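You operate a simulated robot arm through the tools that you are given. There is no shell and no other tool. Be economical: measure what you need, move in short steps, check, and stop when the job is done.

Carry out the task below with a simulated robot arm. There is one attempt and no reset: what you move stays moved.

Task
Set the caliper on the 25 mm block and put the block back.
Fine: close the jaw on the block, press the caliper button, leave the jaw open.

The check looks at the end state, three seconds after you hand in, the way a careful person would. Anything else that was tipped, shoved, dropped, spilled or broken makes it a failure.

Robot
A 6-joint arm with a two-finger parallel gripper, fixed in place. Base frame: the origin is at the foot of the arm, x ahead of it, y to its left, z up; the work surface is at about z = 860. Lengths are in mm, angles in rad, forces in N, time in s.
With the tool pointing down near the work surface it reaches from about 260 to 680 mm from the base axis. Its first joint turns from -1.152 to 1.152 rad. Payload 2.9 kg.
The TCP is the grasp point between the finger pads, 30 mm short of the fingertips. In the tool frame z runs along the fingers and y along their closing line. Largest opening 110 mm; finger width 20, thickness 10; the body of the gripper, 48 by 112 mm, starts 55 mm behind the TCP.
Orientation is told as [roll, pitch, yaw] about the base's x, y, z axes, in that order, counted from this pose: with the fingers straight down and closing along the base's y, the tool's x points along the base's -x, its y along +y and its z along -z.

Tools
- The arm moves only by the tool play_rows. Its argument "moves" is a list of rows, each an object of numbers (a shift or turn left out is 0, a gripper value left out holds the last): "dx", "dy", "dz": the shift along the tool's x, y, z in units of 25 mm (1.0 is 25 mm); "wx", "wy", "wz": the turn, a rotation vector about the tool's x, y, z in units of 8 degrees (1.0 is 8 degrees); "hand": the finger opening in mm, from 0 to 110. In form: [{"dx": .., "dy": .., "dz": .., "wx": .., "wy": .., "wz": .., "hand": ..}, ...]. A call has 1 to 20 rows; each row shifts and turns the commanded pose from where the row before left it, along the tool's axes as they then stand. A call with a number of a shift or a turn outside -1 to 1 is refused whole. Each row takes 0.2 s and may step no farther than 50 mm and 0.15 rad from the row before; otherwise, or with a gripper value out of range, the whole call is refused. A pose out of reach is approached as far as the arm can. The call stops where the force on the tool passes 70 N (or 10 N more than at its start, if that is more) or the arm is blocked; 0.2 s more then pass. Each finger travels about 108 mm/s and halts on what it meets, pressing with about 44 N; the grip force reading is that of the motor and also rises with nothing between the fingers. The clock runs only during rows and for 0.2 s after the last one: add rows that do not move to give the fingers time. It gives the time, the measured TCP pose, the force on the tool (base axes), the opening and the grip force at its end, in the units of the frame above (readings bear some noise), and new pictures: "show" is both (left out), scene, wrist or none.
- Cameras (640 x 400 px; columns grow to the right, rows downward): "scene" is fixed at [88.9, 444.3, 1387.7]; the picture's right is [-0.64, -0.77, 0.00], its down [-0.40, 0.33, -0.85] and it looks along [0.66, -0.54, -0.52] (base axes); focal length 347 px, centre (320, 200). "wrist" rides on the gripper at [72, 17, -103] in the tool frame; the picture's right is [-0.23, 0.97, 0.00], its down [-0.76, -0.18, -0.62] and it looks along [-0.61, -0.14, 0.78] (tool axes); focal length 222 px, centre (320, 200). There is no depth. A picture from a camera that has moved, and an enlarged one, comes with that camera's place and axes in the base frame and with its lens.
- inspect(camera, box): a new picture of the part [left, top, right, bottom] of that camera's present view, enlarged. The clock stands still meanwhile.
- job_done(): hands the job in; it is judged then, once.

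Work in short steps. Places have to be worked out from the pictures, the camera data and where the tool is seen: move nearer, look again, correct. Check each grasp and each placing, and mend what went wrong. You have 120 turns and 170 pictures in all, those below and enlarged ones among them. Open the gripper and draw the arm clear of the work before you hand the job in, unless the task says otherwise; then end with one line.

The tools are called after "Call:" by a JSON object that holds its "name" and its "arguments". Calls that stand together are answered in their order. play_rows: Moves the arm, as the interface text tells. Its arguments: {"type":"object","properties":{"moves":{"type":"array","items":{"type":"object","properties":{"dx":{"type":"number"},"dy":{"type":"number"},"dz":{"type":"number"},"wx":{"type":"number"},"wy":{"type":"number"},"wz":{"type":"number"},"hand":{"type":"number"}}}},"show":{"type":"string","enum":["both","scene","wrist","none"]}},"required":["moves"]} The other tools are called the same way: inspect (camera, box) takes an enlarged picture of a part of a camera's view; job_done () hands the job in.

At the start:

```text
t: 0.0
tool_pos: [383.2, -92.0, 1174.5]
orientation: [0.0, 0.0, 0.001]
force: [-1.4, 0.0, 0.2]
opening: 109.8
grasp_force: 0.1
```

scene: 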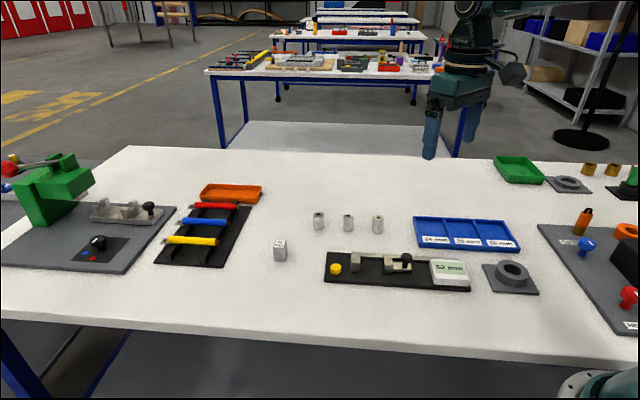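
wrist: 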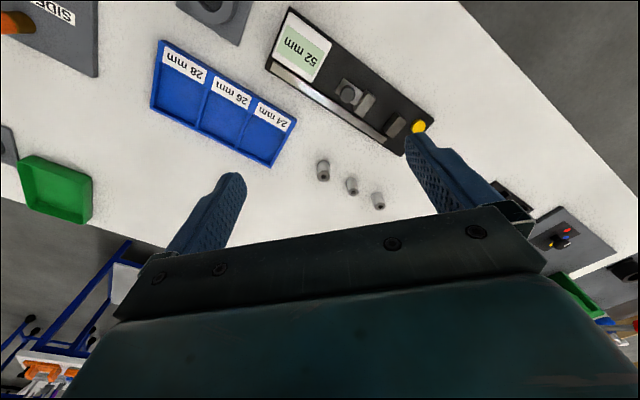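

I see the caliper (dark base with yellow button, jaws and display reading 52 mm) and a labelled block near it. I'll enlarge both areas.

Call:
{"name": "inspect", "arguments": {"camera": "scene", "box": [310, 235, 490, 300]}}

Call:
{"name": "inspect", "arguments": {"camera": "scene", "box": [250, 200, 400, 280]}}

Call:
{"name": "inspect", "arguments": {"camera": "wrist", "box": [250, 0, 450, 220]}}

```text
3.56 times, centred on (400, 268) of scene
camera zoom: at [88.9, 444.3, 1387.7], right [-0.64, -0.77, 0.0], down [-0.4, 0.33, -0.85], along [0.66, -0.54, -0.52], focal length 1235 px, centre (36, -40)
```

zoom: 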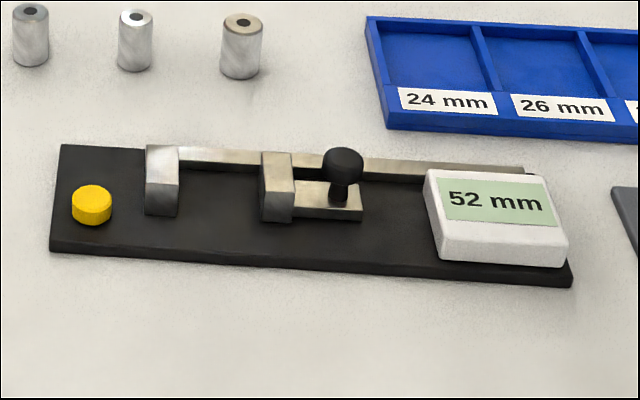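

```text
4.27 times, centred on (325, 240) of scene
camera zoom: at [88.9, 444.3, 1387.7], right [-0.64, -0.77, 0.0], down [-0.4, 0.33, -0.85], along [0.66, -0.54, -0.52], focal length 1482 px, centre (299, 29)
```

zoom: 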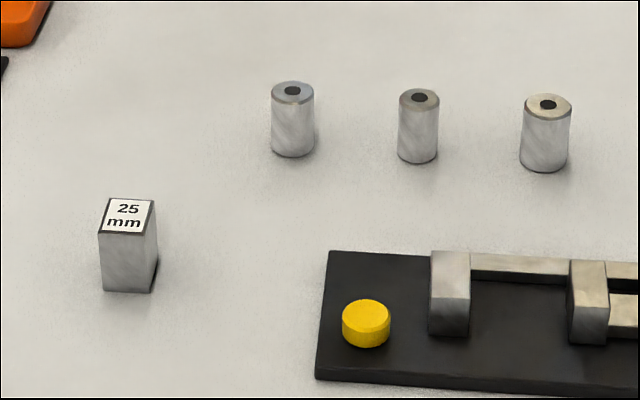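

```text
1.82 times, centred on (350, 110) of wrist
camera zoom: at [309.8, -76.0, 1277.9], right [0.23, 0.97, 0.0], down [0.76, -0.18, 0.62], along [0.61, -0.14, -0.78], focal length 404 px, centre (266, 364)
```

zoom: 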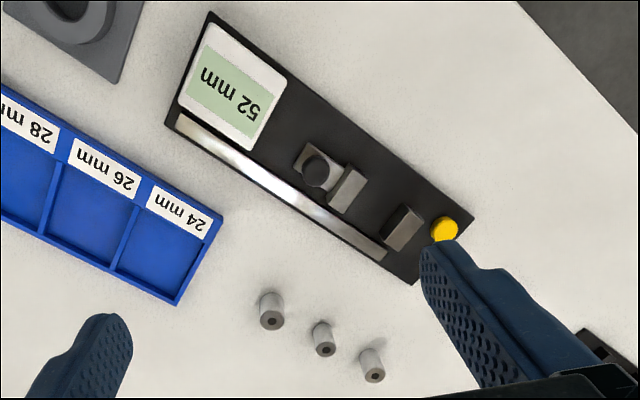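

The block has sides of about 25 mm at 45°, parallel to the caliper, and its centre is near (625, 123). I'll turn the tool to yaw 45° and move above the block, staying high.

Call:
{"name": "play_rows", "arguments": {"moves": [{"wz": -0.9375}, {"wz": -0.9375}, {"wz": -0.9375}, {"wz": -0.9375}, {"wz": -0.9375}, {"wz": -0.9375}, {"dx": -0.994, "dy": -0.0587, "dz": 0.5}, {"dx": -0.994, "dy": -0.0587, "dz": 0.5}, {"dx": -0.994, "dy": -0.0587, "dz": 0.5}, {"dx": -0.994, "dy": -0.0587, "dz": 0.5}, {"dx": -0.994, "dy": -0.0587, "dz": 0.5}, {"dx": -0.994, "dy": -0.0587, "dz": 0.5}, {"dx": -0.994, "dy": -0.0587, "dz": 0.5}, {"dx": -0.994, "dy": -0.0587, "dz": 0.5}, {"dx": -0.994, "dy": -0.0587, "dz": 0.5}, {"dx": -0.994, "dy": -0.0587, "dz": 0.5}, {"dx": -0.994, "dy": -0.0587, "dz": 0.5}, {"dx": -0.994, "dy": -0.0587, "dz": 0.5}, {"dx": -0.994, "dy": -0.0587, "dz": 0.5}]}}

```text
t: 4.0
tool_pos: [626.9, 122.7, 1011.4]
orientation: [0.001, 0.0, 0.785]
force: [-0.5, -1.3, 0.9]
opening: 109.8
grasp_force: 0.1
camera wrist: at [563.1, 83.4, 1115.1], right [-0.53, 0.85, 0.0], down [0.66, 0.41, 0.62], along [0.53, 0.33, -0.78], focal length 222 px, centre (320, 200)
```

scene: 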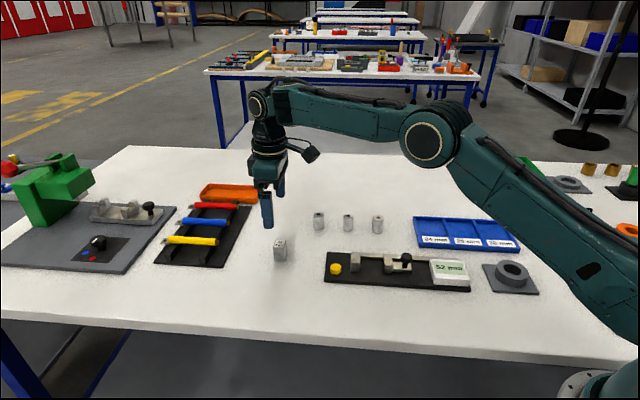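
wrist: 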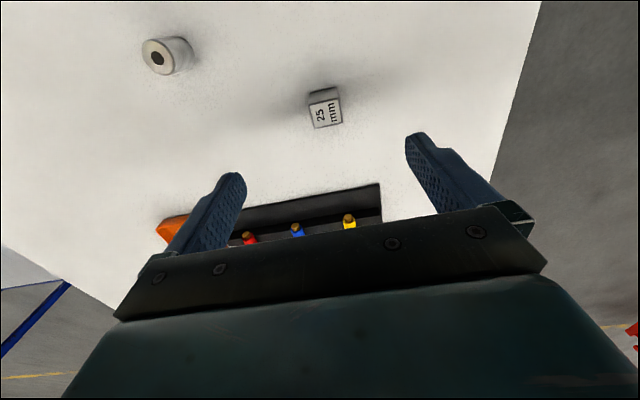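

The tool is over the block. I'll enlarge the wrist view to fix the block's position and size.

Call:
{"name": "inspect", "arguments": {"camera": "wrist", "box": [280, 70, 370, 140]}}

```text
5.71 times, centred on (325, 105) of wrist
camera zoom: at [563.1, 83.4, 1115.1], right [-0.53, 0.85, 0.0], down [0.66, 0.41, 0.62], along [0.53, 0.33, -0.78], focal length 1269 px, centre (291, 743)
```

zoom: 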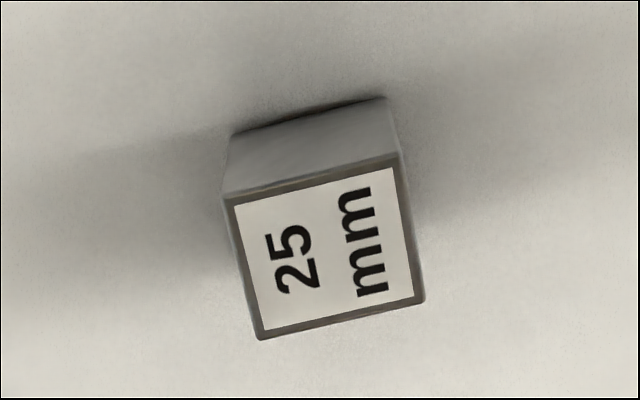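

The block centre is about (618.5, 125) and its top about z 899, 25 mm along the tool's x and about 28 along y. I'll descend and grip only the upper 17 mm so the fingers stay above the caliper jaws later.

Call:
{"name": "play_rows", "arguments": {"moves": [{"dx": 0.172, "dy": 0.303, "hand": 70}, {"dz": 0.8}, {"dz": 0.8}, {"dz": 0.8}, {"dz": 0.8}, {"dz": 0.4}, {}]}}

Call:
{"name": "inspect", "arguments": {"camera": "scene", "box": [230, 180, 330, 270]}}

```text
t: 5.6
tool_pos: [618.3, 123.6, 920.4]
orientation: [0.002, 0.001, 0.787]
force: [0.1, -0.2, -0.2]
opening: 69.9
grasp_force: 0.0
camera wrist: at [553.4, 85.0, 1024.3], right [-0.53, 0.85, 0.0], down [0.66, 0.41, 0.62], along [0.53, 0.33, -0.78], focal length 222 px, centre (320, 200)
```

scene: 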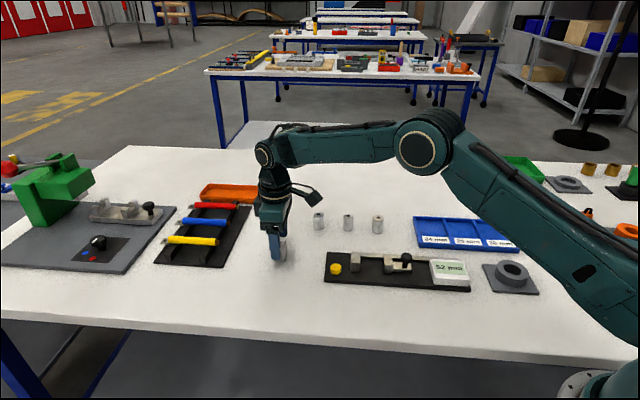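
wrist: 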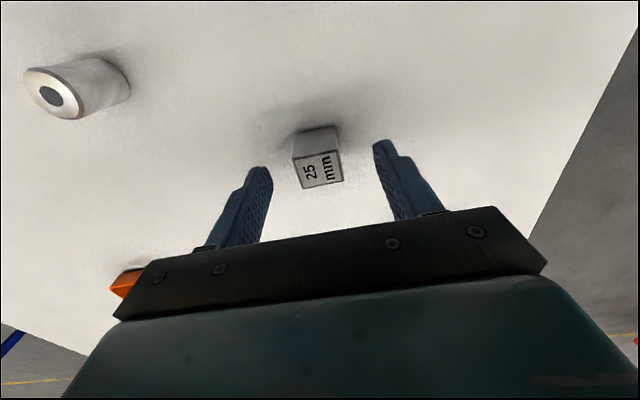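

```text
4.44 times, centred on (280, 225) of scene
camera zoom: at [88.9, 444.3, 1387.7], right [-0.64, -0.77, 0.0], down [-0.4, 0.33, -0.85], along [0.66, -0.54, -0.52], focal length 1543 px, centre (498, 89)
```

zoom: 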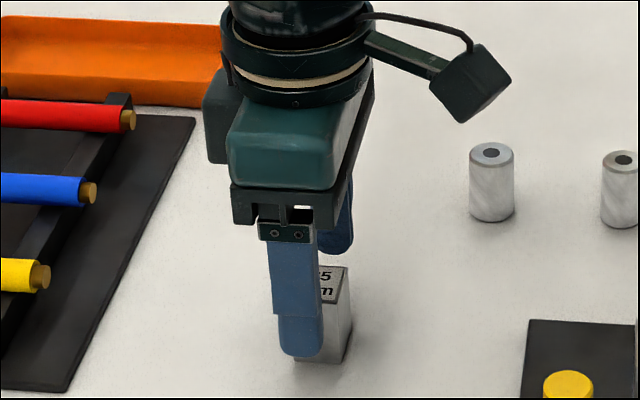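

The model agrees: the TCP is within about 1–2 mm of the block centre. I'll lower 8 mm so the fingertips reach z≈882, then close.

Call:
{"name": "play_rows", "arguments": {"moves": [{"dx": -0.05, "dz": 0.32}, {}, {"hand": 20}, {}, {}, {}], "show": "wrist"}}

```text
t: 7.0
tool_pos: [618.5, 125.4, 913.5]
orientation: [0.0, -0.002, 0.785]
force: [0.3, -0.2, -0.5]
opening: 29.4
grasp_force: 43.4
camera wrist: at [554.0, 86.1, 1016.5], right [-0.53, 0.85, 0.0], down [0.66, 0.41, 0.62], along [0.53, 0.33, -0.78], focal length 222 px, centre (320, 200)
```

wrist: 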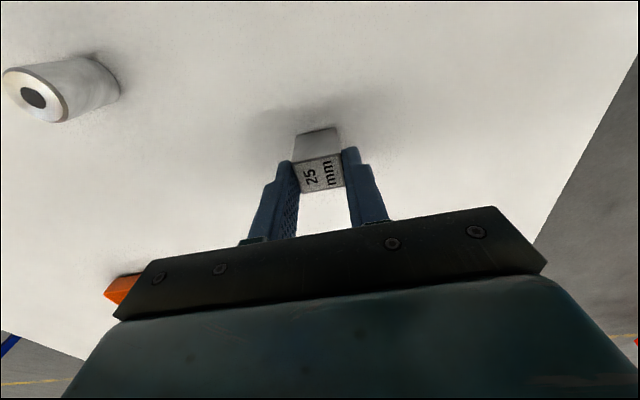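

The block is gripped (29.4 mm). I'll lift it 85 mm and carry it over the caliper's gap at height, then look.

Call:
{"name": "play_rows", "arguments": {"moves": [{"dz": -0.5}, {"dz": -0.9}, {"dz": -1}, {"dz": -1}, {"dx": 0.8, "dy": 0.115}, {"dx": 0.8, "dy": 0.115}, {"dx": 0.8, "dy": 0.115}, {"dx": 0.8, "dy": 0.115}, {"dx": 0.8, "dy": 0.115}, {"dx": 0.8, "dy": 0.115}, {"dx": 0.8, "dy": 0.115}, {"dx": 0.8, "dy": 0.115}, {"dx": 0.8, "dy": 0.115}, {"dx": 0.8, "dy": 0.115}, {}]}}

Call:
{"name": "inspect", "arguments": {"camera": "scene", "box": [320, 200, 440, 290]}}

Call:
{"name": "inspect", "arguments": {"camera": "wrist", "box": [220, 0, 440, 200]}}

```text
t: 10.2
tool_pos: [457.5, 4.9, 998.5]
orientation: [0.001, 0.0, 0.783]
force: [0.3, 0.2, -2.4]
opening: 29.3
grasp_force: 44.4
camera wrist: at [392.2, -34.0, 1101.9], right [-0.53, 0.85, 0.0], down [0.66, 0.41, 0.62], along [0.53, 0.33, -0.78], focal length 222 px, centre (320, 200)
```

scene: 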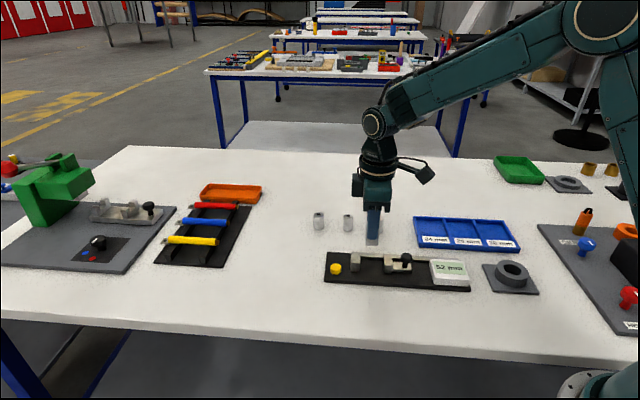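
wrist: 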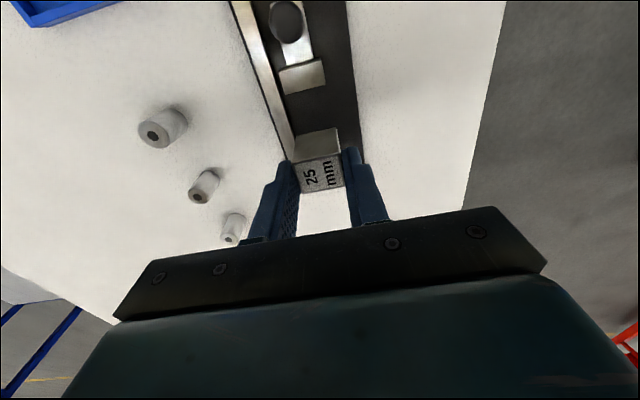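

```text
4.44 times, centred on (380, 245) of scene
camera zoom: at [88.9, 444.3, 1387.7], right [-0.64, -0.77, 0.0], down [-0.4, 0.33, -0.85], along [0.66, -0.54, -0.52], focal length 1543 px, centre (53, 0)
```

zoom: 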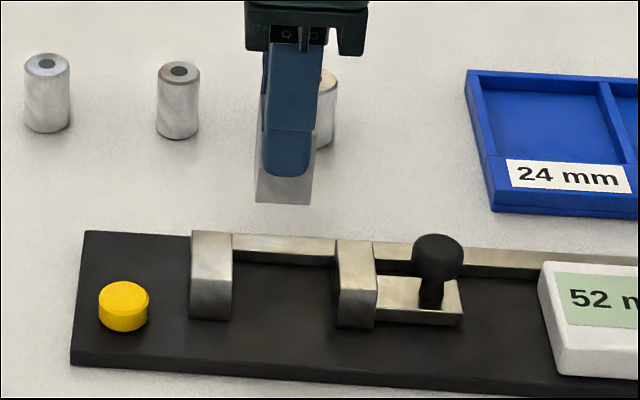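

```text
2.00 times, centred on (330, 100) of wrist
camera zoom: at [392.2, -34.0, 1101.9], right [-0.53, 0.85, 0.0], down [0.66, 0.41, 0.62], along [0.53, 0.33, -0.78], focal length 444 px, centre (300, 400)
```

zoom: 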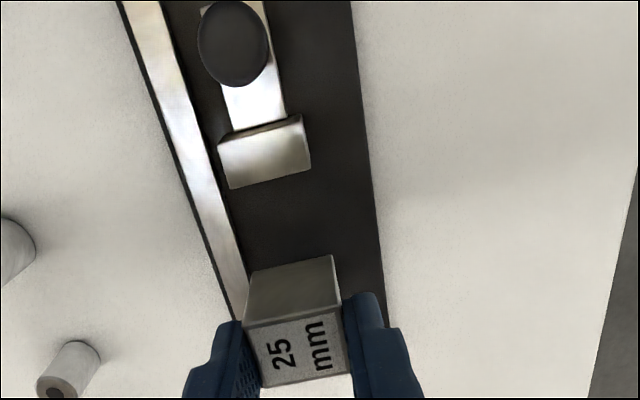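

The jaws span b≈0…35 mm, the bar sits behind them, and the gap is about 50 mm. The block is already almost centred over the gap, so I'll descend until its bottom is just above the jaw tops and look again.

Call:
{"name": "play_rows", "arguments": {"moves": [{"dz": 0.6}, {"dz": 0.6}, {"dz": 0.4}, {}], "show": "wrist"}}

Call:
{"name": "inspect", "arguments": {"camera": "scene", "box": [320, 200, 440, 290]}}

Call:
{"name": "inspect", "arguments": {"camera": "wrist", "box": [220, 0, 440, 200]}}

```text
t: 11.2
tool_pos: [457.5, 4.8, 959.6]
orientation: [0.002, -0.001, 0.784]
force: [0.0, -0.4, -3.3]
opening: 29.2
grasp_force: 44.1
camera wrist: at [392.2, -34.8, 1062.5], right [-0.53, 0.85, 0.0], down [0.66, 0.41, 0.62], along [0.53, 0.33, -0.78], focal length 222 px, centre (320, 200)
```

wrist: 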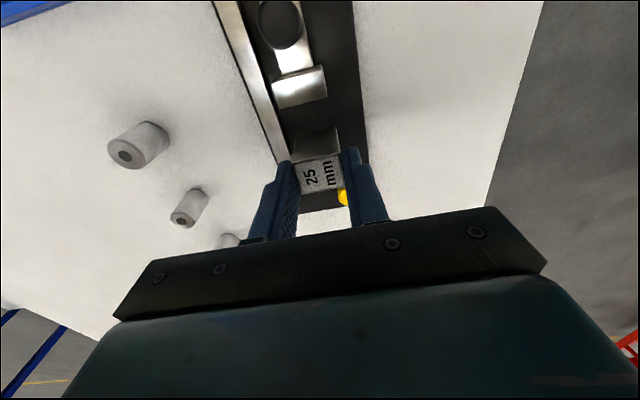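

```text
4.44 times, centred on (380, 245) of scene
camera zoom: at [88.9, 444.3, 1387.7], right [-0.64, -0.77, 0.0], down [-0.4, 0.33, -0.85], along [0.66, -0.54, -0.52], focal length 1543 px, centre (53, 0)
```

zoom: 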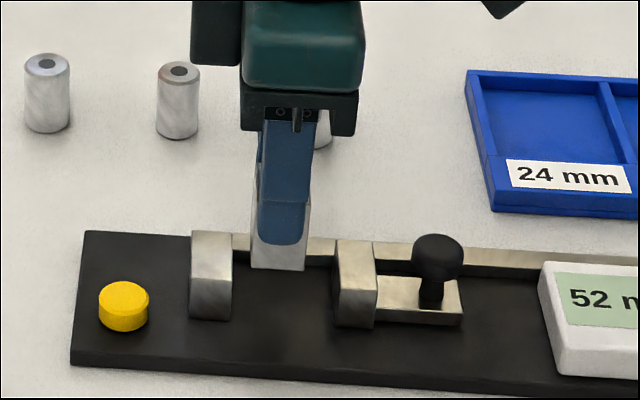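

```text
2.00 times, centred on (330, 100) of wrist
camera zoom: at [392.2, -34.8, 1062.5], right [-0.53, 0.85, 0.0], down [0.66, 0.41, 0.62], along [0.53, 0.33, -0.78], focal length 444 px, centre (300, 400)
```

zoom: 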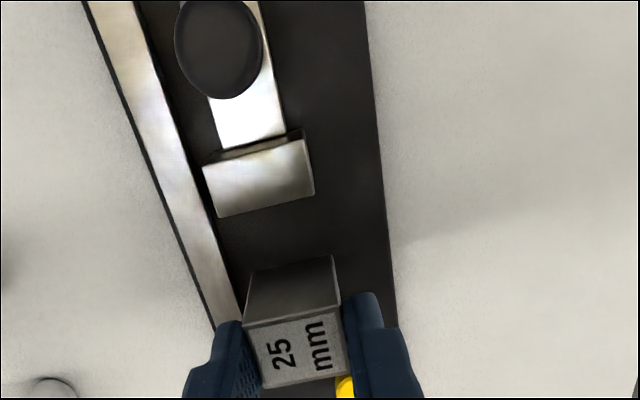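

The block lines up inside the gap, with about 7 mm clear on the fixed-jaw side. I'll lower it towards the base plate.

Call:
{"name": "play_rows", "arguments": {"moves": [{"dz": 0.4}, {"dz": 0.4}, {"dz": 0.4}, {"dz": 0.08}, {}], "show": "none"}}

Call:
{"name": "inspect", "arguments": {"camera": "scene", "box": [320, 200, 440, 290]}}

```text
t: 12.4
tool_pos: [456.4, 3.8, 927.5]
orientation: [-0.001, -0.001, 0.785]
force: [0.8, 0.1, -2.6]
opening: 29.6
grasp_force: 44.0
```

```text
4.44 times, centred on (380, 245) of scene
camera zoom: at [88.9, 444.3, 1387.7], right [-0.64, -0.77, 0.0], down [-0.4, 0.33, -0.85], along [0.66, -0.54, -0.52], focal length 1543 px, centre (53, 0)
```

zoom: 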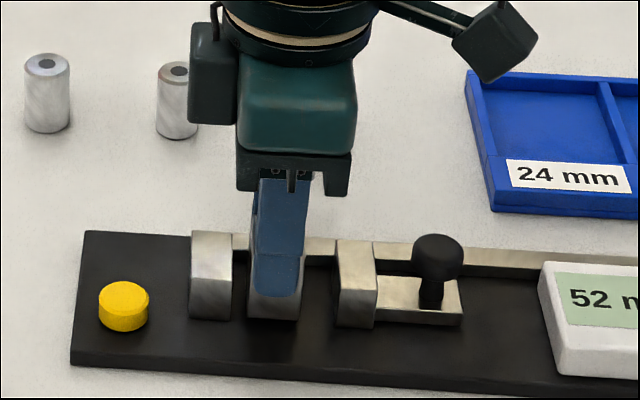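

The block is in the gap and nearly touching the base. I'll lower it in 1 mm steps and watch the force.

Call:
{"name": "play_rows", "arguments": {"moves": [{"dz": 0.04}, {"dz": 0.04}, {"dz": 0.03}, {}], "show": "none"}}

```text
t: 13.4
tool_pos: [457.4, 4.9, 925.8]
orientation: [0.0, -0.001, 0.785]
force: [0.4, 0.2, -2.0]
opening: 29.5
grasp_force: 44.2
```

Call:
{"name": "play_rows", "arguments": {"moves": [{"dz": 0.04}, {"dz": 0.03}, {}], "show": "none"}}

Call:
{"name": "inspect", "arguments": {"camera": "scene", "box": [360, 240, 420, 280]}}

```text
t: 14.2
tool_pos: [458.2, 4.2, 922.3]
orientation: [0.001, -0.002, 0.784]
force: [-0.3, 0.4, -2.1]
opening: 29.5
grasp_force: 43.6
```

```text
10.00 times, centred on (390, 260) of scene
camera zoom: at [88.9, 444.3, 1387.7], right [-0.64, -0.77, 0.0], down [-0.4, 0.33, -0.85], along [0.66, -0.54, -0.52], focal length 3472 px, centre (-380, -400)
```

zoom: 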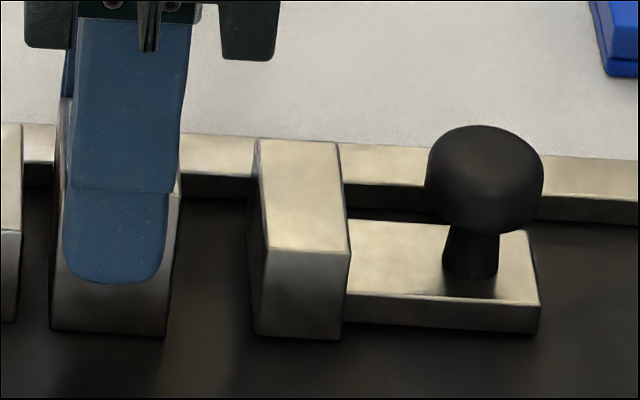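

There's no contact yet, so I'll keep lowering.

Call:
{"name": "play_rows", "arguments": {"moves": [{"dz": 0.04}, {"dz": 0.03}, {}], "show": "none"}}

```text
t: 15.0
tool_pos: [457.1, 5.5, 922.1]
orientation: [-0.001, -0.004, 0.785]
force: [-6.5, 1.1, 30.7]
opening: 29.3
grasp_force: 44.2
```

Contact: the block is on the base. I'll ease up slightly, open a little, and lift straight off.

Call:
{"name": "play_rows", "arguments": {"moves": [{"dz": -0.03}, {"hand": 37}, {}, {}, {"dz": -0.4}, {"dz": -0.8}, {"dz": -1}, {"dz": -1}, {}]}}

Call:
{"name": "inspect", "arguments": {"camera": "scene", "box": [320, 200, 440, 290]}}

Call:
{"name": "inspect", "arguments": {"camera": "wrist", "box": [220, 0, 440, 200]}}

```text
t: 17.0
tool_pos: [456.9, 3.6, 1001.6]
orientation: [0.0, 0.0, 0.786]
force: [-0.7, -0.7, -0.5]
opening: 36.8
grasp_force: 0.0
camera wrist: at [392.3, -35.6, 1105.5], right [-0.53, 0.85, 0.0], down [0.66, 0.41, 0.62], along [0.53, 0.33, -0.78], focal length 222 px, centre (320, 200)
```

scene: 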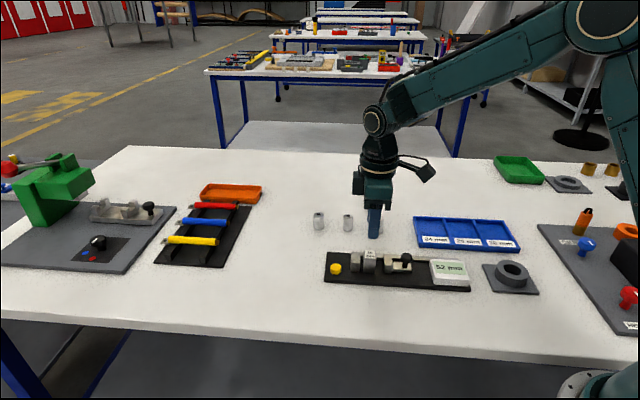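
wrist: 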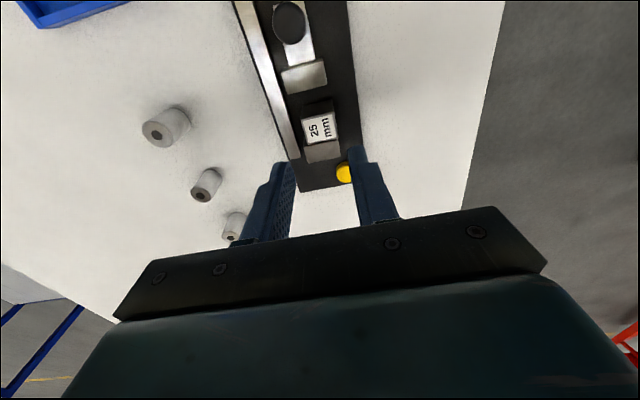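

```text
4.44 times, centred on (380, 245) of scene
camera zoom: at [88.9, 444.3, 1387.7], right [-0.64, -0.77, 0.0], down [-0.4, 0.33, -0.85], along [0.66, -0.54, -0.52], focal length 1543 px, centre (53, 0)
```

zoom: 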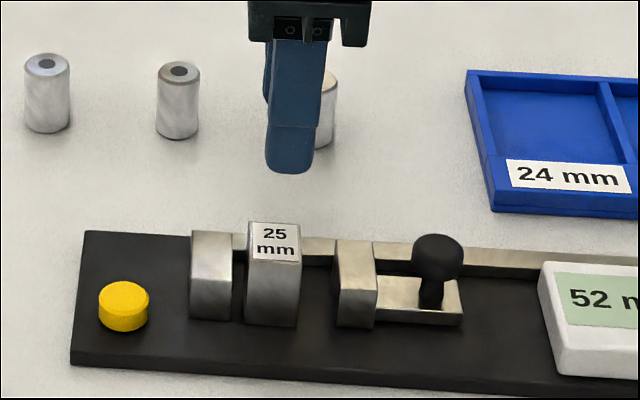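

```text
2.00 times, centred on (330, 100) of wrist
camera zoom: at [392.3, -35.6, 1105.5], right [-0.53, 0.85, 0.0], down [0.66, 0.41, 0.62], along [0.53, 0.33, -0.78], focal length 444 px, centre (300, 400)
```

zoom: 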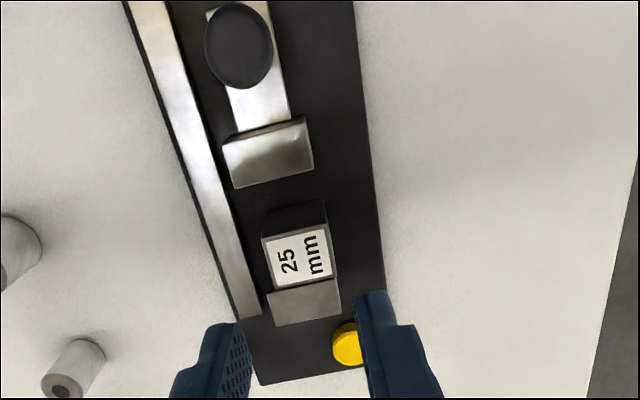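

The block stands squarely in the gap. The knob head (≈24 mm across) is near (405, −51) at z≈899–911, so I'll move above it with the fingers at 60 mm and look.

Call:
{"name": "play_rows", "arguments": {"moves": [{"dx": 0.75, "dy": -0.076, "hand": 60}, {"dx": 0.75}, {"dx": 0.75}, {"dx": 0.76}, {"dz": 0.8}, {"dz": 0.8}, {}]}}

Call:
{"name": "inspect", "arguments": {"camera": "wrist", "box": [220, 50, 440, 230]}}

Call:
{"name": "inspect", "arguments": {"camera": "scene", "box": [340, 200, 460, 290]}}

```text
t: 18.6
tool_pos: [404.8, -49.0, 961.8]
orientation: [-0.001, 0.001, 0.786]
force: [0.1, -0.4, -0.5]
opening: 60.3
grasp_force: 0.1
camera wrist: at [340.2, -89.0, 1065.2], right [-0.53, 0.85, 0.0], down [0.66, 0.41, 0.62], along [0.53, 0.33, -0.78], focal length 222 px, centre (320, 200)
```

scene: 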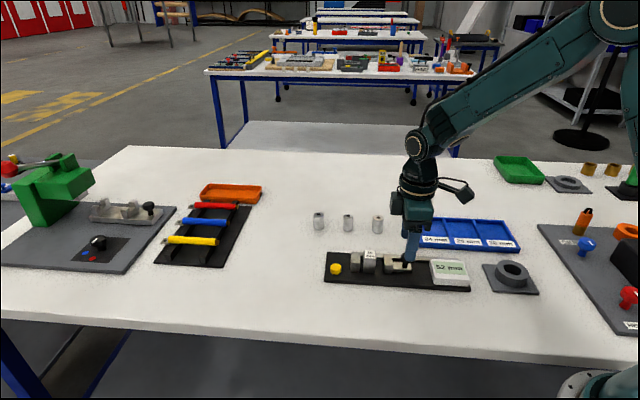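
wrist: 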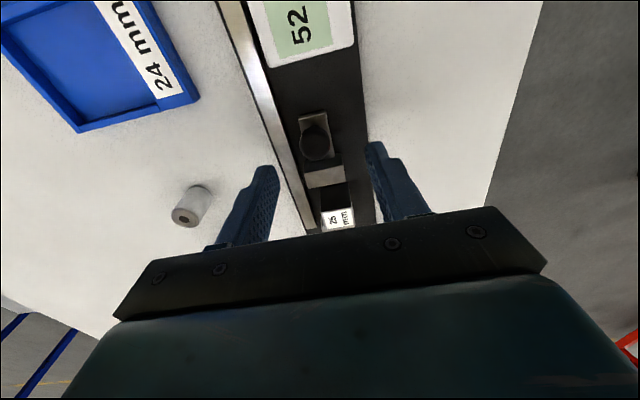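

```text
2.22 times, centred on (330, 140) of wrist
camera zoom: at [340.2, -89.0, 1065.2], right [-0.53, 0.85, 0.0], down [0.66, 0.41, 0.62], along [0.53, 0.33, -0.78], focal length 494 px, centre (298, 333)
```

zoom: 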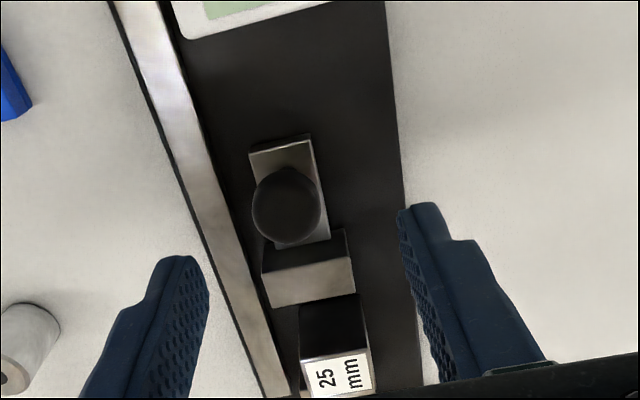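

```text
4.44 times, centred on (400, 245) of scene
camera zoom: at [88.9, 444.3, 1387.7], right [-0.64, -0.77, 0.0], down [-0.4, 0.33, -0.85], along [0.66, -0.54, -0.52], focal length 1543 px, centre (-36, 0)
```

zoom: 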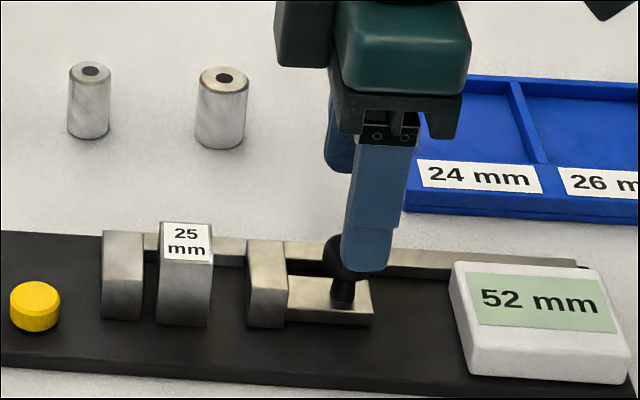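

The knob centre works out to about (403.7, −52). I'll narrow the fingers to 38, correct a few mm, and descend part way.

Call:
{"name": "play_rows", "arguments": {"moves": [{"dx": 0.07, "dy": -0.03, "hand": 38}, {}, {"dz": 0.4}, {"dz": 0.3}, {}], "show": "none"}}

Call:
{"name": "inspect", "arguments": {"camera": "wrist", "box": [240, 80, 400, 220]}}

Call:
{"name": "inspect", "arguments": {"camera": "scene", "box": [370, 220, 450, 280]}}

```text
t: 19.8
tool_pos: [405.2, -52.4, 942.3]
orientation: [0.001, 0.0, 0.785]
force: [-0.3, 0.2, 0.0]
opening: 37.8
grasp_force: 0.1
```

```text
2.86 times, centred on (320, 150) of wrist
camera zoom: at [339.8, -91.8, 1046.7], right [-0.53, 0.85, 0.0], down [0.66, 0.41, 0.62], along [0.53, 0.33, -0.78], focal length 635 px, centre (320, 343)
```

zoom: 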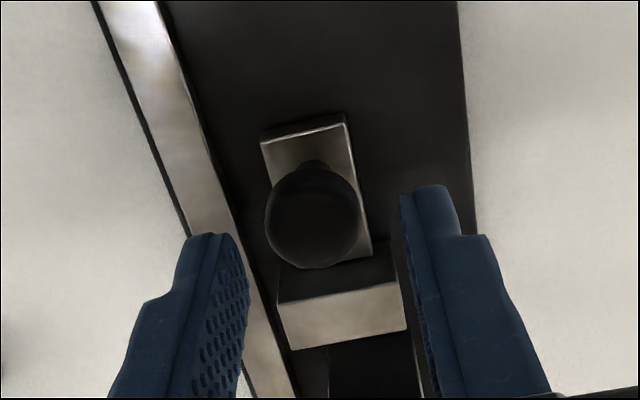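

```text
6.67 times, centred on (410, 250) of scene
camera zoom: at [88.9, 444.3, 1387.7], right [-0.64, -0.77, 0.0], down [-0.4, 0.33, -0.85], along [0.66, -0.54, -0.52], focal length 2315 px, centre (-280, -133)
```

zoom: 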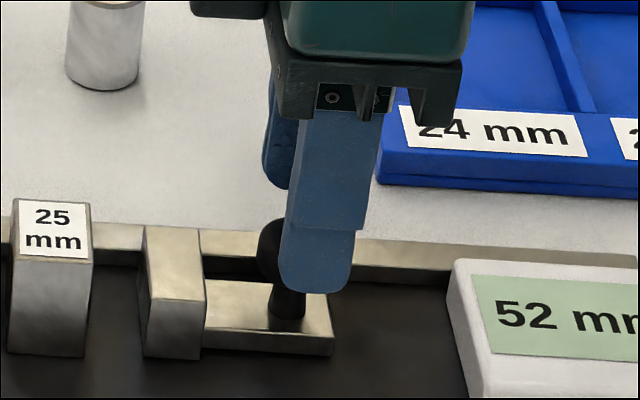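

The knob head sits between the fingers in both views. I'll lower another 16 mm and close on it.

Call:
{"name": "play_rows", "arguments": {"moves": [{"dz": 0.34}, {"dz": 0.32}, {}, {"hand": 15}, {}, {}], "show": "wrist"}}

Call:
{"name": "inspect", "arguments": {"camera": "scene", "box": [340, 220, 460, 290]}}

```text
t: 21.2
tool_pos: [406.5, -54.0, 926.1]
orientation: [-0.002, 0.001, 0.785]
force: [9.8, -9.9, -7.6]
opening: 22.5
grasp_force: 44.8
camera wrist: at [341.3, -92.1, 1030.0], right [-0.53, 0.85, 0.0], down [0.66, 0.41, 0.62], along [0.53, 0.33, -0.78], focal length 222 px, centre (320, 200)
```

wrist: 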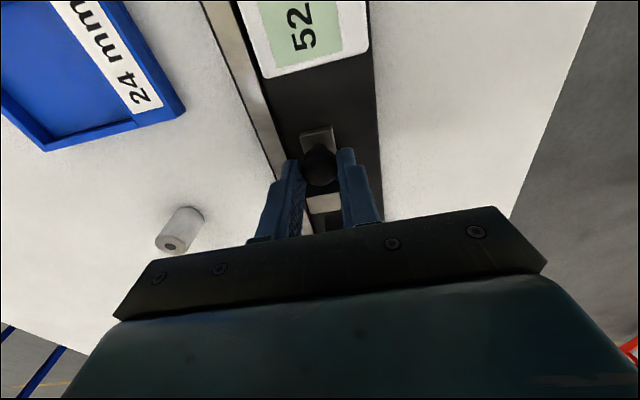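

```text
5.33 times, centred on (400, 255) of scene
camera zoom: at [89.3, 444.0, 1387.8], right [-0.64, -0.77, 0.0], down [-0.4, 0.33, -0.85], along [0.66, -0.54, -0.52], focal length 1852 px, centre (-107, -93)
```

zoom: 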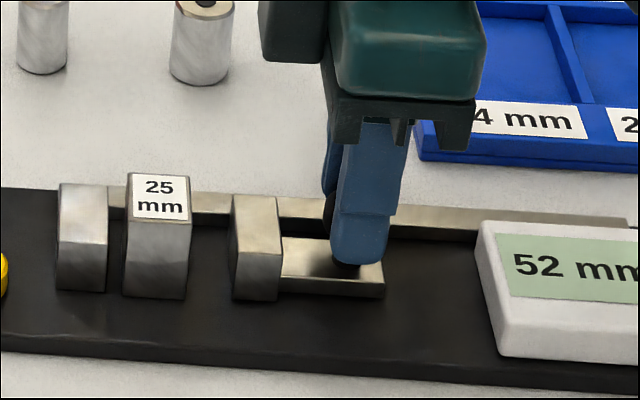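

The knob is held, with a small sideways load that I'll relieve by 1 mm. Then I'll slide the jaw about 18 mm towards the block.

Call:
{"name": "play_rows", "arguments": {"moves": [{"dy": -0.05}, {"dx": -0.12}, {"dx": -0.12}, {"dx": -0.12}, {"dx": -0.12}, {"dx": -0.12}, {"dx": -0.12}, {}], "show": "none"}}

Call:
{"name": "inspect", "arguments": {"camera": "scene", "box": [340, 220, 460, 290]}}

```text
t: 23.0
tool_pos: [419.2, -42.0, 927.0]
orientation: [-0.001, 0.001, 0.786]
force: [13.2, -13.5, -16.8]
opening: 22.5
grasp_force: 44.8
```

```text
5.33 times, centred on (400, 255) of scene
camera zoom: at [89.5, 444.0, 1387.8], right [-0.64, -0.77, 0.0], down [-0.4, 0.33, -0.85], along [0.66, -0.54, -0.52], focal length 1852 px, centre (-107, -93)
```

zoom: 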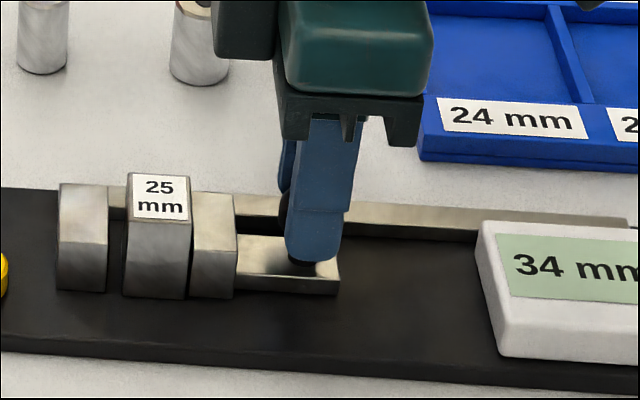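

The display reads 34 and the block is almost touched. I'll relieve the side and vertical load a little and check how the force responds.

Call:
{"name": "play_rows", "arguments": {"moves": [{"dy": -0.05, "dz": 0.03}, {}], "show": "none"}}

```text
t: 23.6
tool_pos: [420.1, -40.8, 927.0]
orientation: [0.003, 0.0, 0.788]
force: [2.5, -2.8, 2.6]
opening: 22.7
grasp_force: 44.8
```

The load is nearly gone. I'll push on in 1 mm steps until the block meets the fixed jaw, about 9 mm.

Call:
{"name": "play_rows", "arguments": {"moves": [{"dx": -0.06}, {"dx": -0.06}, {"dx": -0.06}, {"dx": -0.06}, {"dx": -0.04}, {}], "show": "none"}}

Call:
{"name": "inspect", "arguments": {"camera": "scene", "box": [340, 220, 460, 290]}}

```text
t: 25.0
tool_pos: [424.2, -36.3, 926.9]
orientation: [0.0, -0.003, 0.787]
force: [-1.9, 2.6, 16.8]
opening: 22.8
grasp_force: 44.7
```

```text
5.33 times, centred on (400, 255) of scene
camera zoom: at [88.6, 444.4, 1387.7], right [-0.64, -0.77, 0.0], down [-0.4, 0.33, -0.85], along [0.66, -0.54, -0.52], focal length 1852 px, centre (-107, -93)
```

zoom: 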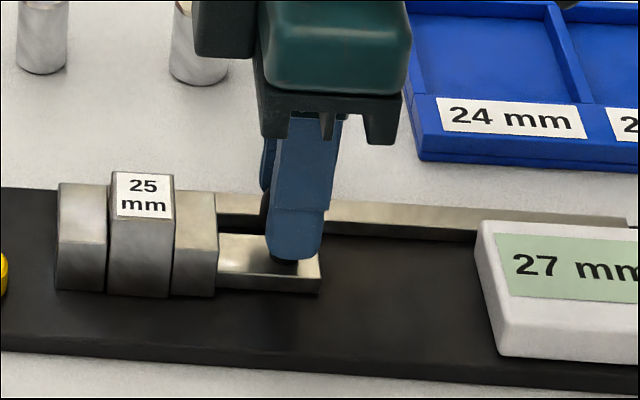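

The display reads 27 and the block looks pinched. I'll push in tiny steps to confirm firm contact by the force.

Call:
{"name": "play_rows", "arguments": {"moves": [{"dx": -0.03, "dz": -0.02}, {}], "show": "none"}}

Call:
{"name": "inspect", "arguments": {"camera": "scene", "box": [340, 230, 400, 280]}}

```text
t: 25.6
tool_pos: [423.7, -35.3, 926.1]
orientation: [0.0, 0.001, 0.784]
force: [-4.1, 2.6, 13.7]
opening: 22.9
grasp_force: 44.5
```

```text
8.00 times, centred on (370, 255) of scene
camera zoom: at [88.6, 444.4, 1387.7], right [-0.64, -0.77, 0.0], down [-0.4, 0.33, -0.85], along [0.66, -0.54, -0.52], focal length 2778 px, centre (-80, -240)
```

zoom: 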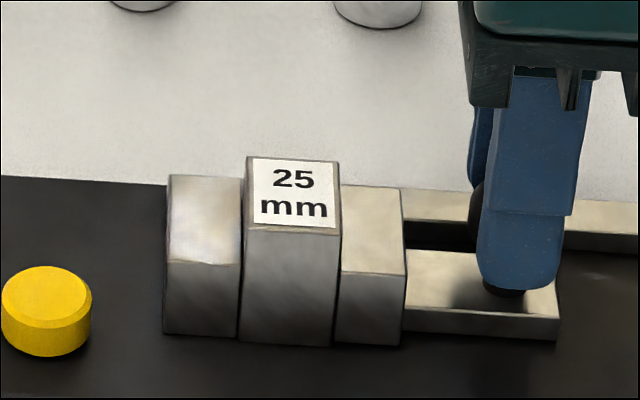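

Call:
{"name": "play_rows", "arguments": {"moves": [{"dx": -0.03}, {"dx": -0.03}, {}], "show": "none"}}

Call:
{"name": "inspect", "arguments": {"camera": "scene", "box": [340, 220, 460, 290]}}

```text
t: 26.4
tool_pos: [424.5, -35.7, 926.2]
orientation: [0.003, 0.002, 0.786]
force: [-8.1, -7.6, 3.8]
opening: 22.8
grasp_force: 44.6
```

```text
5.33 times, centred on (400, 255) of scene
camera zoom: at [88.7, 444.1, 1387.8], right [-0.64, -0.77, 0.0], down [-0.4, 0.33, -0.85], along [0.66, -0.54, -0.52], focal length 1852 px, centre (-107, -93)
```

zoom: 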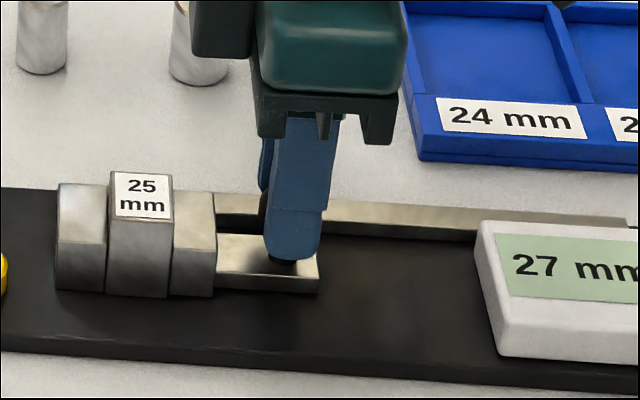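

Reaction force is now along the slide and the reading steady at 27 (2 mm offset), so the jaw is closed on the block. I'll release the knob, lift and move above the yellow button near (497, 65).

Call:
{"name": "play_rows", "arguments": {"moves": [{"dx": 0.02, "hand": 38}, {}, {}, {"dz": -0.5}, {"dz": -1}, {"dz": -1}, {"dx": -0.82, "dy": 0.133}, {"dx": -0.82, "dy": 0.133}, {"dx": -0.82, "dy": 0.133}, {"dx": -0.82, "dy": 0.133}, {"dx": -0.82, "dy": 0.133, "hand": 0}, {"dx": -0.82, "dy": 0.133}, {}]}}

Call:
{"name": "inspect", "arguments": {"camera": "scene", "box": [320, 200, 480, 300]}}

Call:
{"name": "inspect", "arguments": {"camera": "wrist", "box": [220, 50, 440, 230]}}

```text
t: 29.2
tool_pos: [497.7, 65.3, 989.7]
orientation: [-0.001, 0.002, 0.785]
force: [0.0, 0.3, -0.4]
opening: 0.1
grasp_force: 38.3
camera wrist: at [432.3, 26.6, 1092.7], right [-0.53, 0.85, 0.0], down [0.66, 0.41, 0.62], along [0.53, 0.33, -0.78], focal length 222 px, centre (320, 200)
```

scene: 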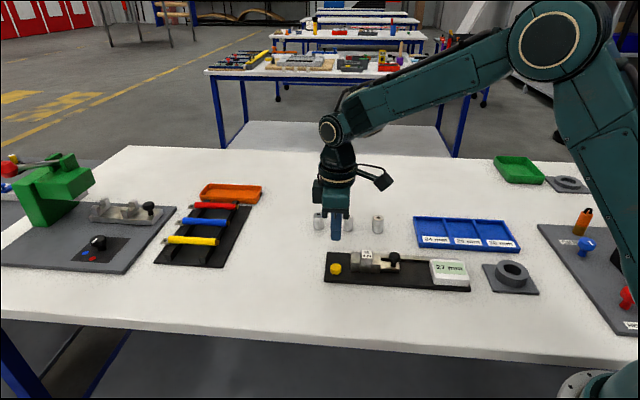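
wrist: 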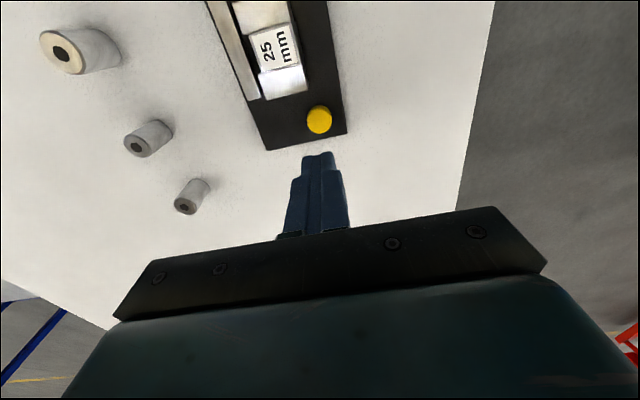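

```text
4.00 times, centred on (400, 250) of scene
camera zoom: at [88.9, 444.3, 1387.7], right [-0.64, -0.77, 0.0], down [-0.4, 0.33, -0.85], along [0.66, -0.54, -0.52], focal length 1389 px, centre (0, 0)
```

zoom: 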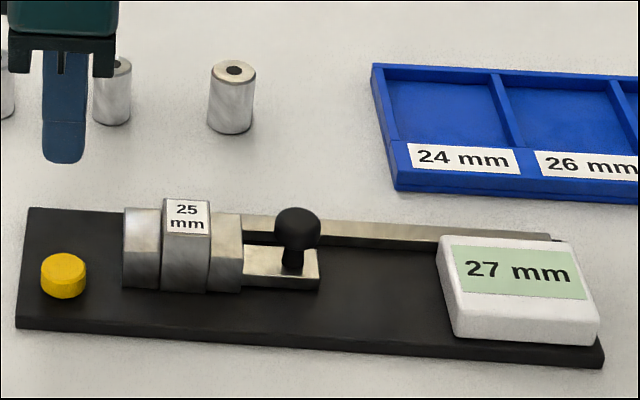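

```text
2.22 times, centred on (330, 140) of wrist
camera zoom: at [432.3, 26.6, 1092.7], right [-0.53, 0.85, 0.0], down [0.66, 0.41, 0.62], along [0.53, 0.33, -0.78], focal length 494 px, centre (298, 333)
```

zoom: 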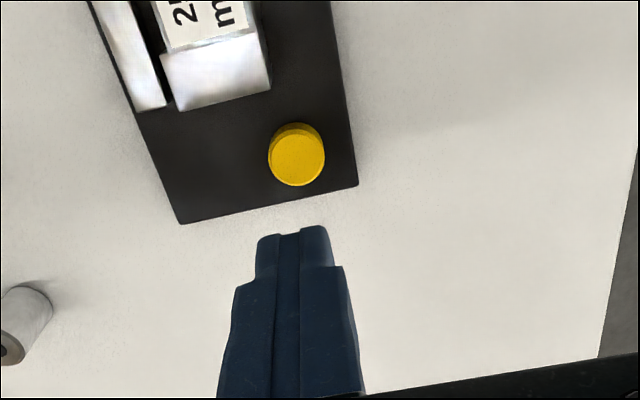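

The jaw holds at 27. The button is at about (496, 66), almost beneath the closed fingers, so I'll descend to about 8 mm above it.

Call:
{"name": "play_rows", "arguments": {"moves": [{"dx": 0.02, "dy": 0.06, "dz": 0.7}, {"dz": 0.7}, {"dz": 0.7}, {"dz": 0.7}, {}], "show": "none"}}

Call:
{"name": "inspect", "arguments": {"camera": "scene", "box": [310, 230, 390, 290]}}

Call:
{"name": "inspect", "arguments": {"camera": "wrist", "box": [240, 80, 400, 220]}}

```text
t: 30.4
tool_pos: [497.0, 66.3, 919.8]
orientation: [-0.001, 0.0, 0.785]
force: [-0.3, -0.3, -0.2]
opening: 0.1
grasp_force: 38.1
```

```text
6.67 times, centred on (350, 260) of scene
camera zoom: at [88.9, 444.3, 1387.7], right [-0.64, -0.77, 0.0], down [-0.4, 0.33, -0.85], along [0.66, -0.54, -0.52], focal length 2315 px, centre (120, -200)
```

zoom: 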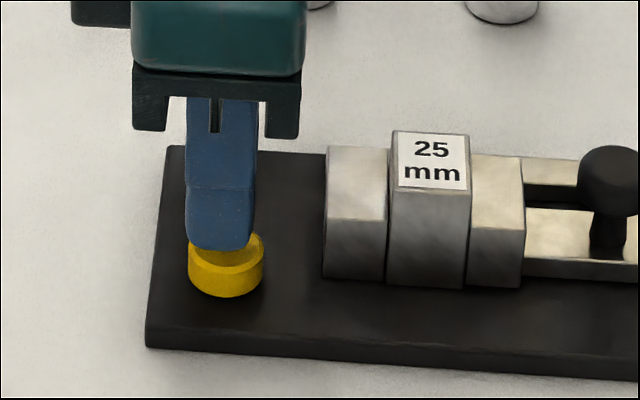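

```text
2.86 times, centred on (320, 150) of wrist
camera zoom: at [431.6, 27.4, 1023.2], right [-0.53, 0.85, 0.0], down [0.66, 0.41, 0.62], along [0.53, 0.33, -0.78], focal length 635 px, centre (320, 343)
```

zoom: 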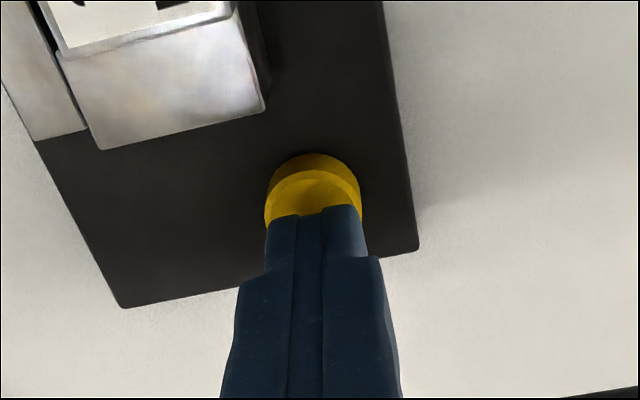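

The fingertips are over the button. I'll press down in about 1 mm steps.

Call:
{"name": "play_rows", "arguments": {"moves": [{"dx": 0.06, "dz": 0.1}, {"dz": 0.06}, {"dz": 0.06}, {"dz": 0.05}, {"dz": 0.05}, {"dz": 0.04}, {}], "show": "none"}}

Call:
{"name": "inspect", "arguments": {"camera": "scene", "box": [310, 220, 480, 300]}}

```text
t: 32.0
tool_pos: [495.5, 66.5, 909.6]
orientation: [0.002, 0.001, 0.786]
force: [-1.1, -1.0, 4.3]
opening: 0.0
grasp_force: 37.6
```

```text
3.76 times, centred on (395, 260) of scene
camera zoom: at [88.8, 444.3, 1387.7], right [-0.64, -0.77, 0.0], down [-0.4, 0.33, -0.85], along [0.66, -0.54, -0.52], focal length 1307 px, centre (38, -26)
```

zoom: 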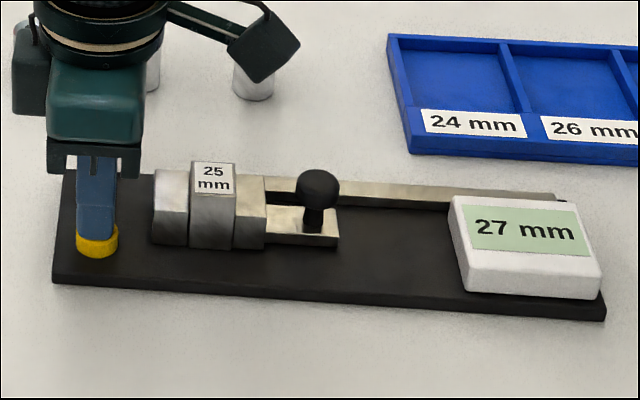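

Contact has begun (4 N). I'll press further.

Call:
{"name": "play_rows", "arguments": {"moves": [{"dz": 0.05}, {"dz": 0.05}, {}], "show": "none"}}

Call:
{"name": "inspect", "arguments": {"camera": "scene", "box": [310, 220, 480, 300]}}

```text
t: 32.8
tool_pos: [496.2, 66.1, 908.8]
orientation: [0.0, 0.0, 0.786]
force: [-0.3, -2.6, 7.3]
opening: 0.0
grasp_force: 37.5
```

```text
3.76 times, centred on (395, 260) of scene
camera zoom: at [88.8, 444.2, 1387.7], right [-0.64, -0.77, 0.0], down [-0.4, 0.33, -0.85], along [0.66, -0.54, -0.52], focal length 1307 px, centre (38, -26)
```

zoom: 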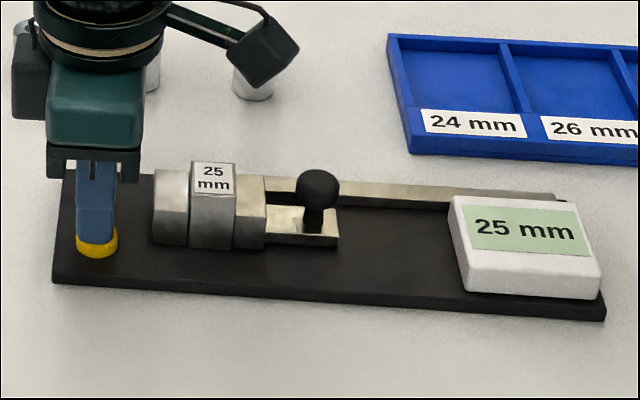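

The display now reads 25, so the caliper is set. I'll lift off the button and return over the knob.

Call:
{"name": "play_rows", "arguments": {"moves": [{"dz": -0.26}, {"dz": -1}, {"dz": -1}, {"dz": -1}, {"dx": 0.8, "dy": -0.143, "hand": 38}, {"dx": 0.8, "dy": -0.143}, {"dx": 0.8, "dy": -0.143}, {"dx": 0.8, "dy": -0.143}, {"dx": 0.8, "dy": -0.143}, {"dx": 0.84, "dy": -0.143}, {"dz": 0.8}, {"dz": 0.8}, {}], "show": "none"}}

Call:
{"name": "inspect", "arguments": {"camera": "scene", "box": [310, 200, 480, 300]}}

Call:
{"name": "inspect", "arguments": {"camera": "wrist", "box": [240, 80, 400, 220]}}

```text
t: 35.6
tool_pos: [425.0, -34.9, 949.6]
orientation: [0.001, 0.0, 0.784]
force: [0.4, -0.4, 0.7]
opening: 38.0
grasp_force: 0.2
```

```text
3.76 times, centred on (395, 250) of scene
camera zoom: at [88.9, 444.3, 1387.7], right [-0.64, -0.77, 0.0], down [-0.4, 0.33, -0.85], along [0.66, -0.54, -0.52], focal length 1307 px, centre (38, 12)
```

zoom: 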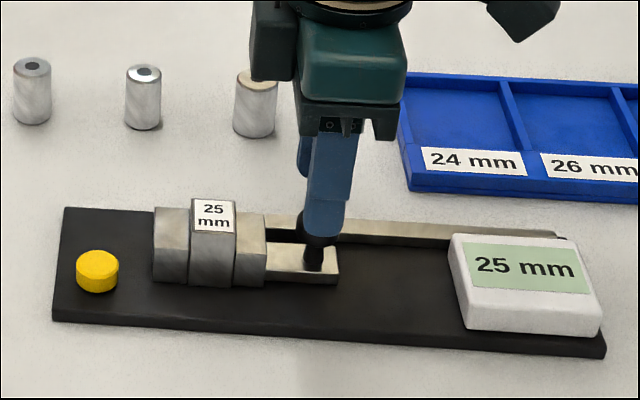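

```text
2.86 times, centred on (320, 150) of wrist
camera zoom: at [360.6, -74.3, 1053.7], right [-0.53, 0.85, 0.0], down [0.66, 0.41, 0.62], along [0.53, 0.33, -0.78], focal length 635 px, centre (320, 343)
```

zoom: 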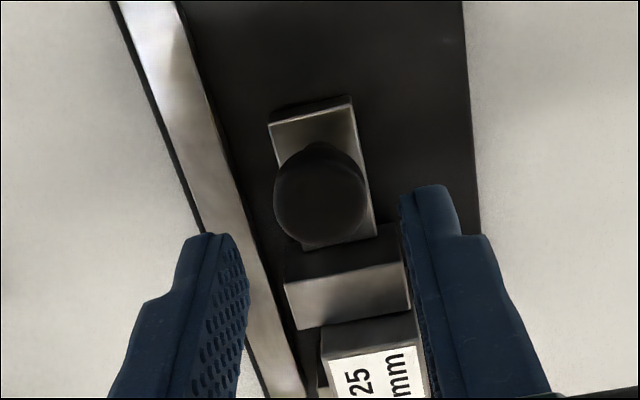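

Aligned over the knob. I'll lower, grip it and pull the jaw open about 25 mm.

Call:
{"name": "play_rows", "arguments": {"moves": [{"dz": 0.45}, {"dz": 0.45}, {}, {"hand": 15}, {}, {}], "show": "none"}}

```text
t: 37.0
tool_pos: [424.9, -34.9, 927.9]
orientation: [0.002, 0.001, 0.788]
force: [-5.1, 4.8, 1.3]
opening: 22.8
grasp_force: 44.8
```

Call:
{"name": "play_rows", "arguments": {"moves": [{"dx": 0.06}, {"dx": 0.12}, {"dx": 0.12}, {"dx": 0.12}, {"dx": 0.12}, {"dx": 0.12}, {"dx": 0.12}, {"dx": 0.12}, {"dx": 0.1}, {}], "show": "none"}}

Call:
{"name": "inspect", "arguments": {"camera": "scene", "box": [310, 200, 480, 300]}}

```text
t: 39.2
tool_pos: [407.9, -52.0, 927.1]
orientation: [-0.001, 0.0, 0.786]
force: [-7.1, 10.2, 3.8]
opening: 22.7
grasp_force: 45.0
```

```text
3.76 times, centred on (395, 250) of scene
camera zoom: at [88.7, 444.6, 1387.6], right [-0.64, -0.77, 0.0], down [-0.4, 0.33, -0.85], along [0.66, -0.54, -0.52], focal length 1307 px, centre (38, 12)
```

zoom: 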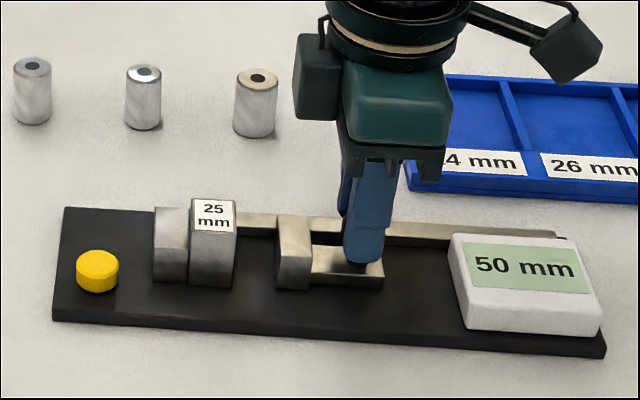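

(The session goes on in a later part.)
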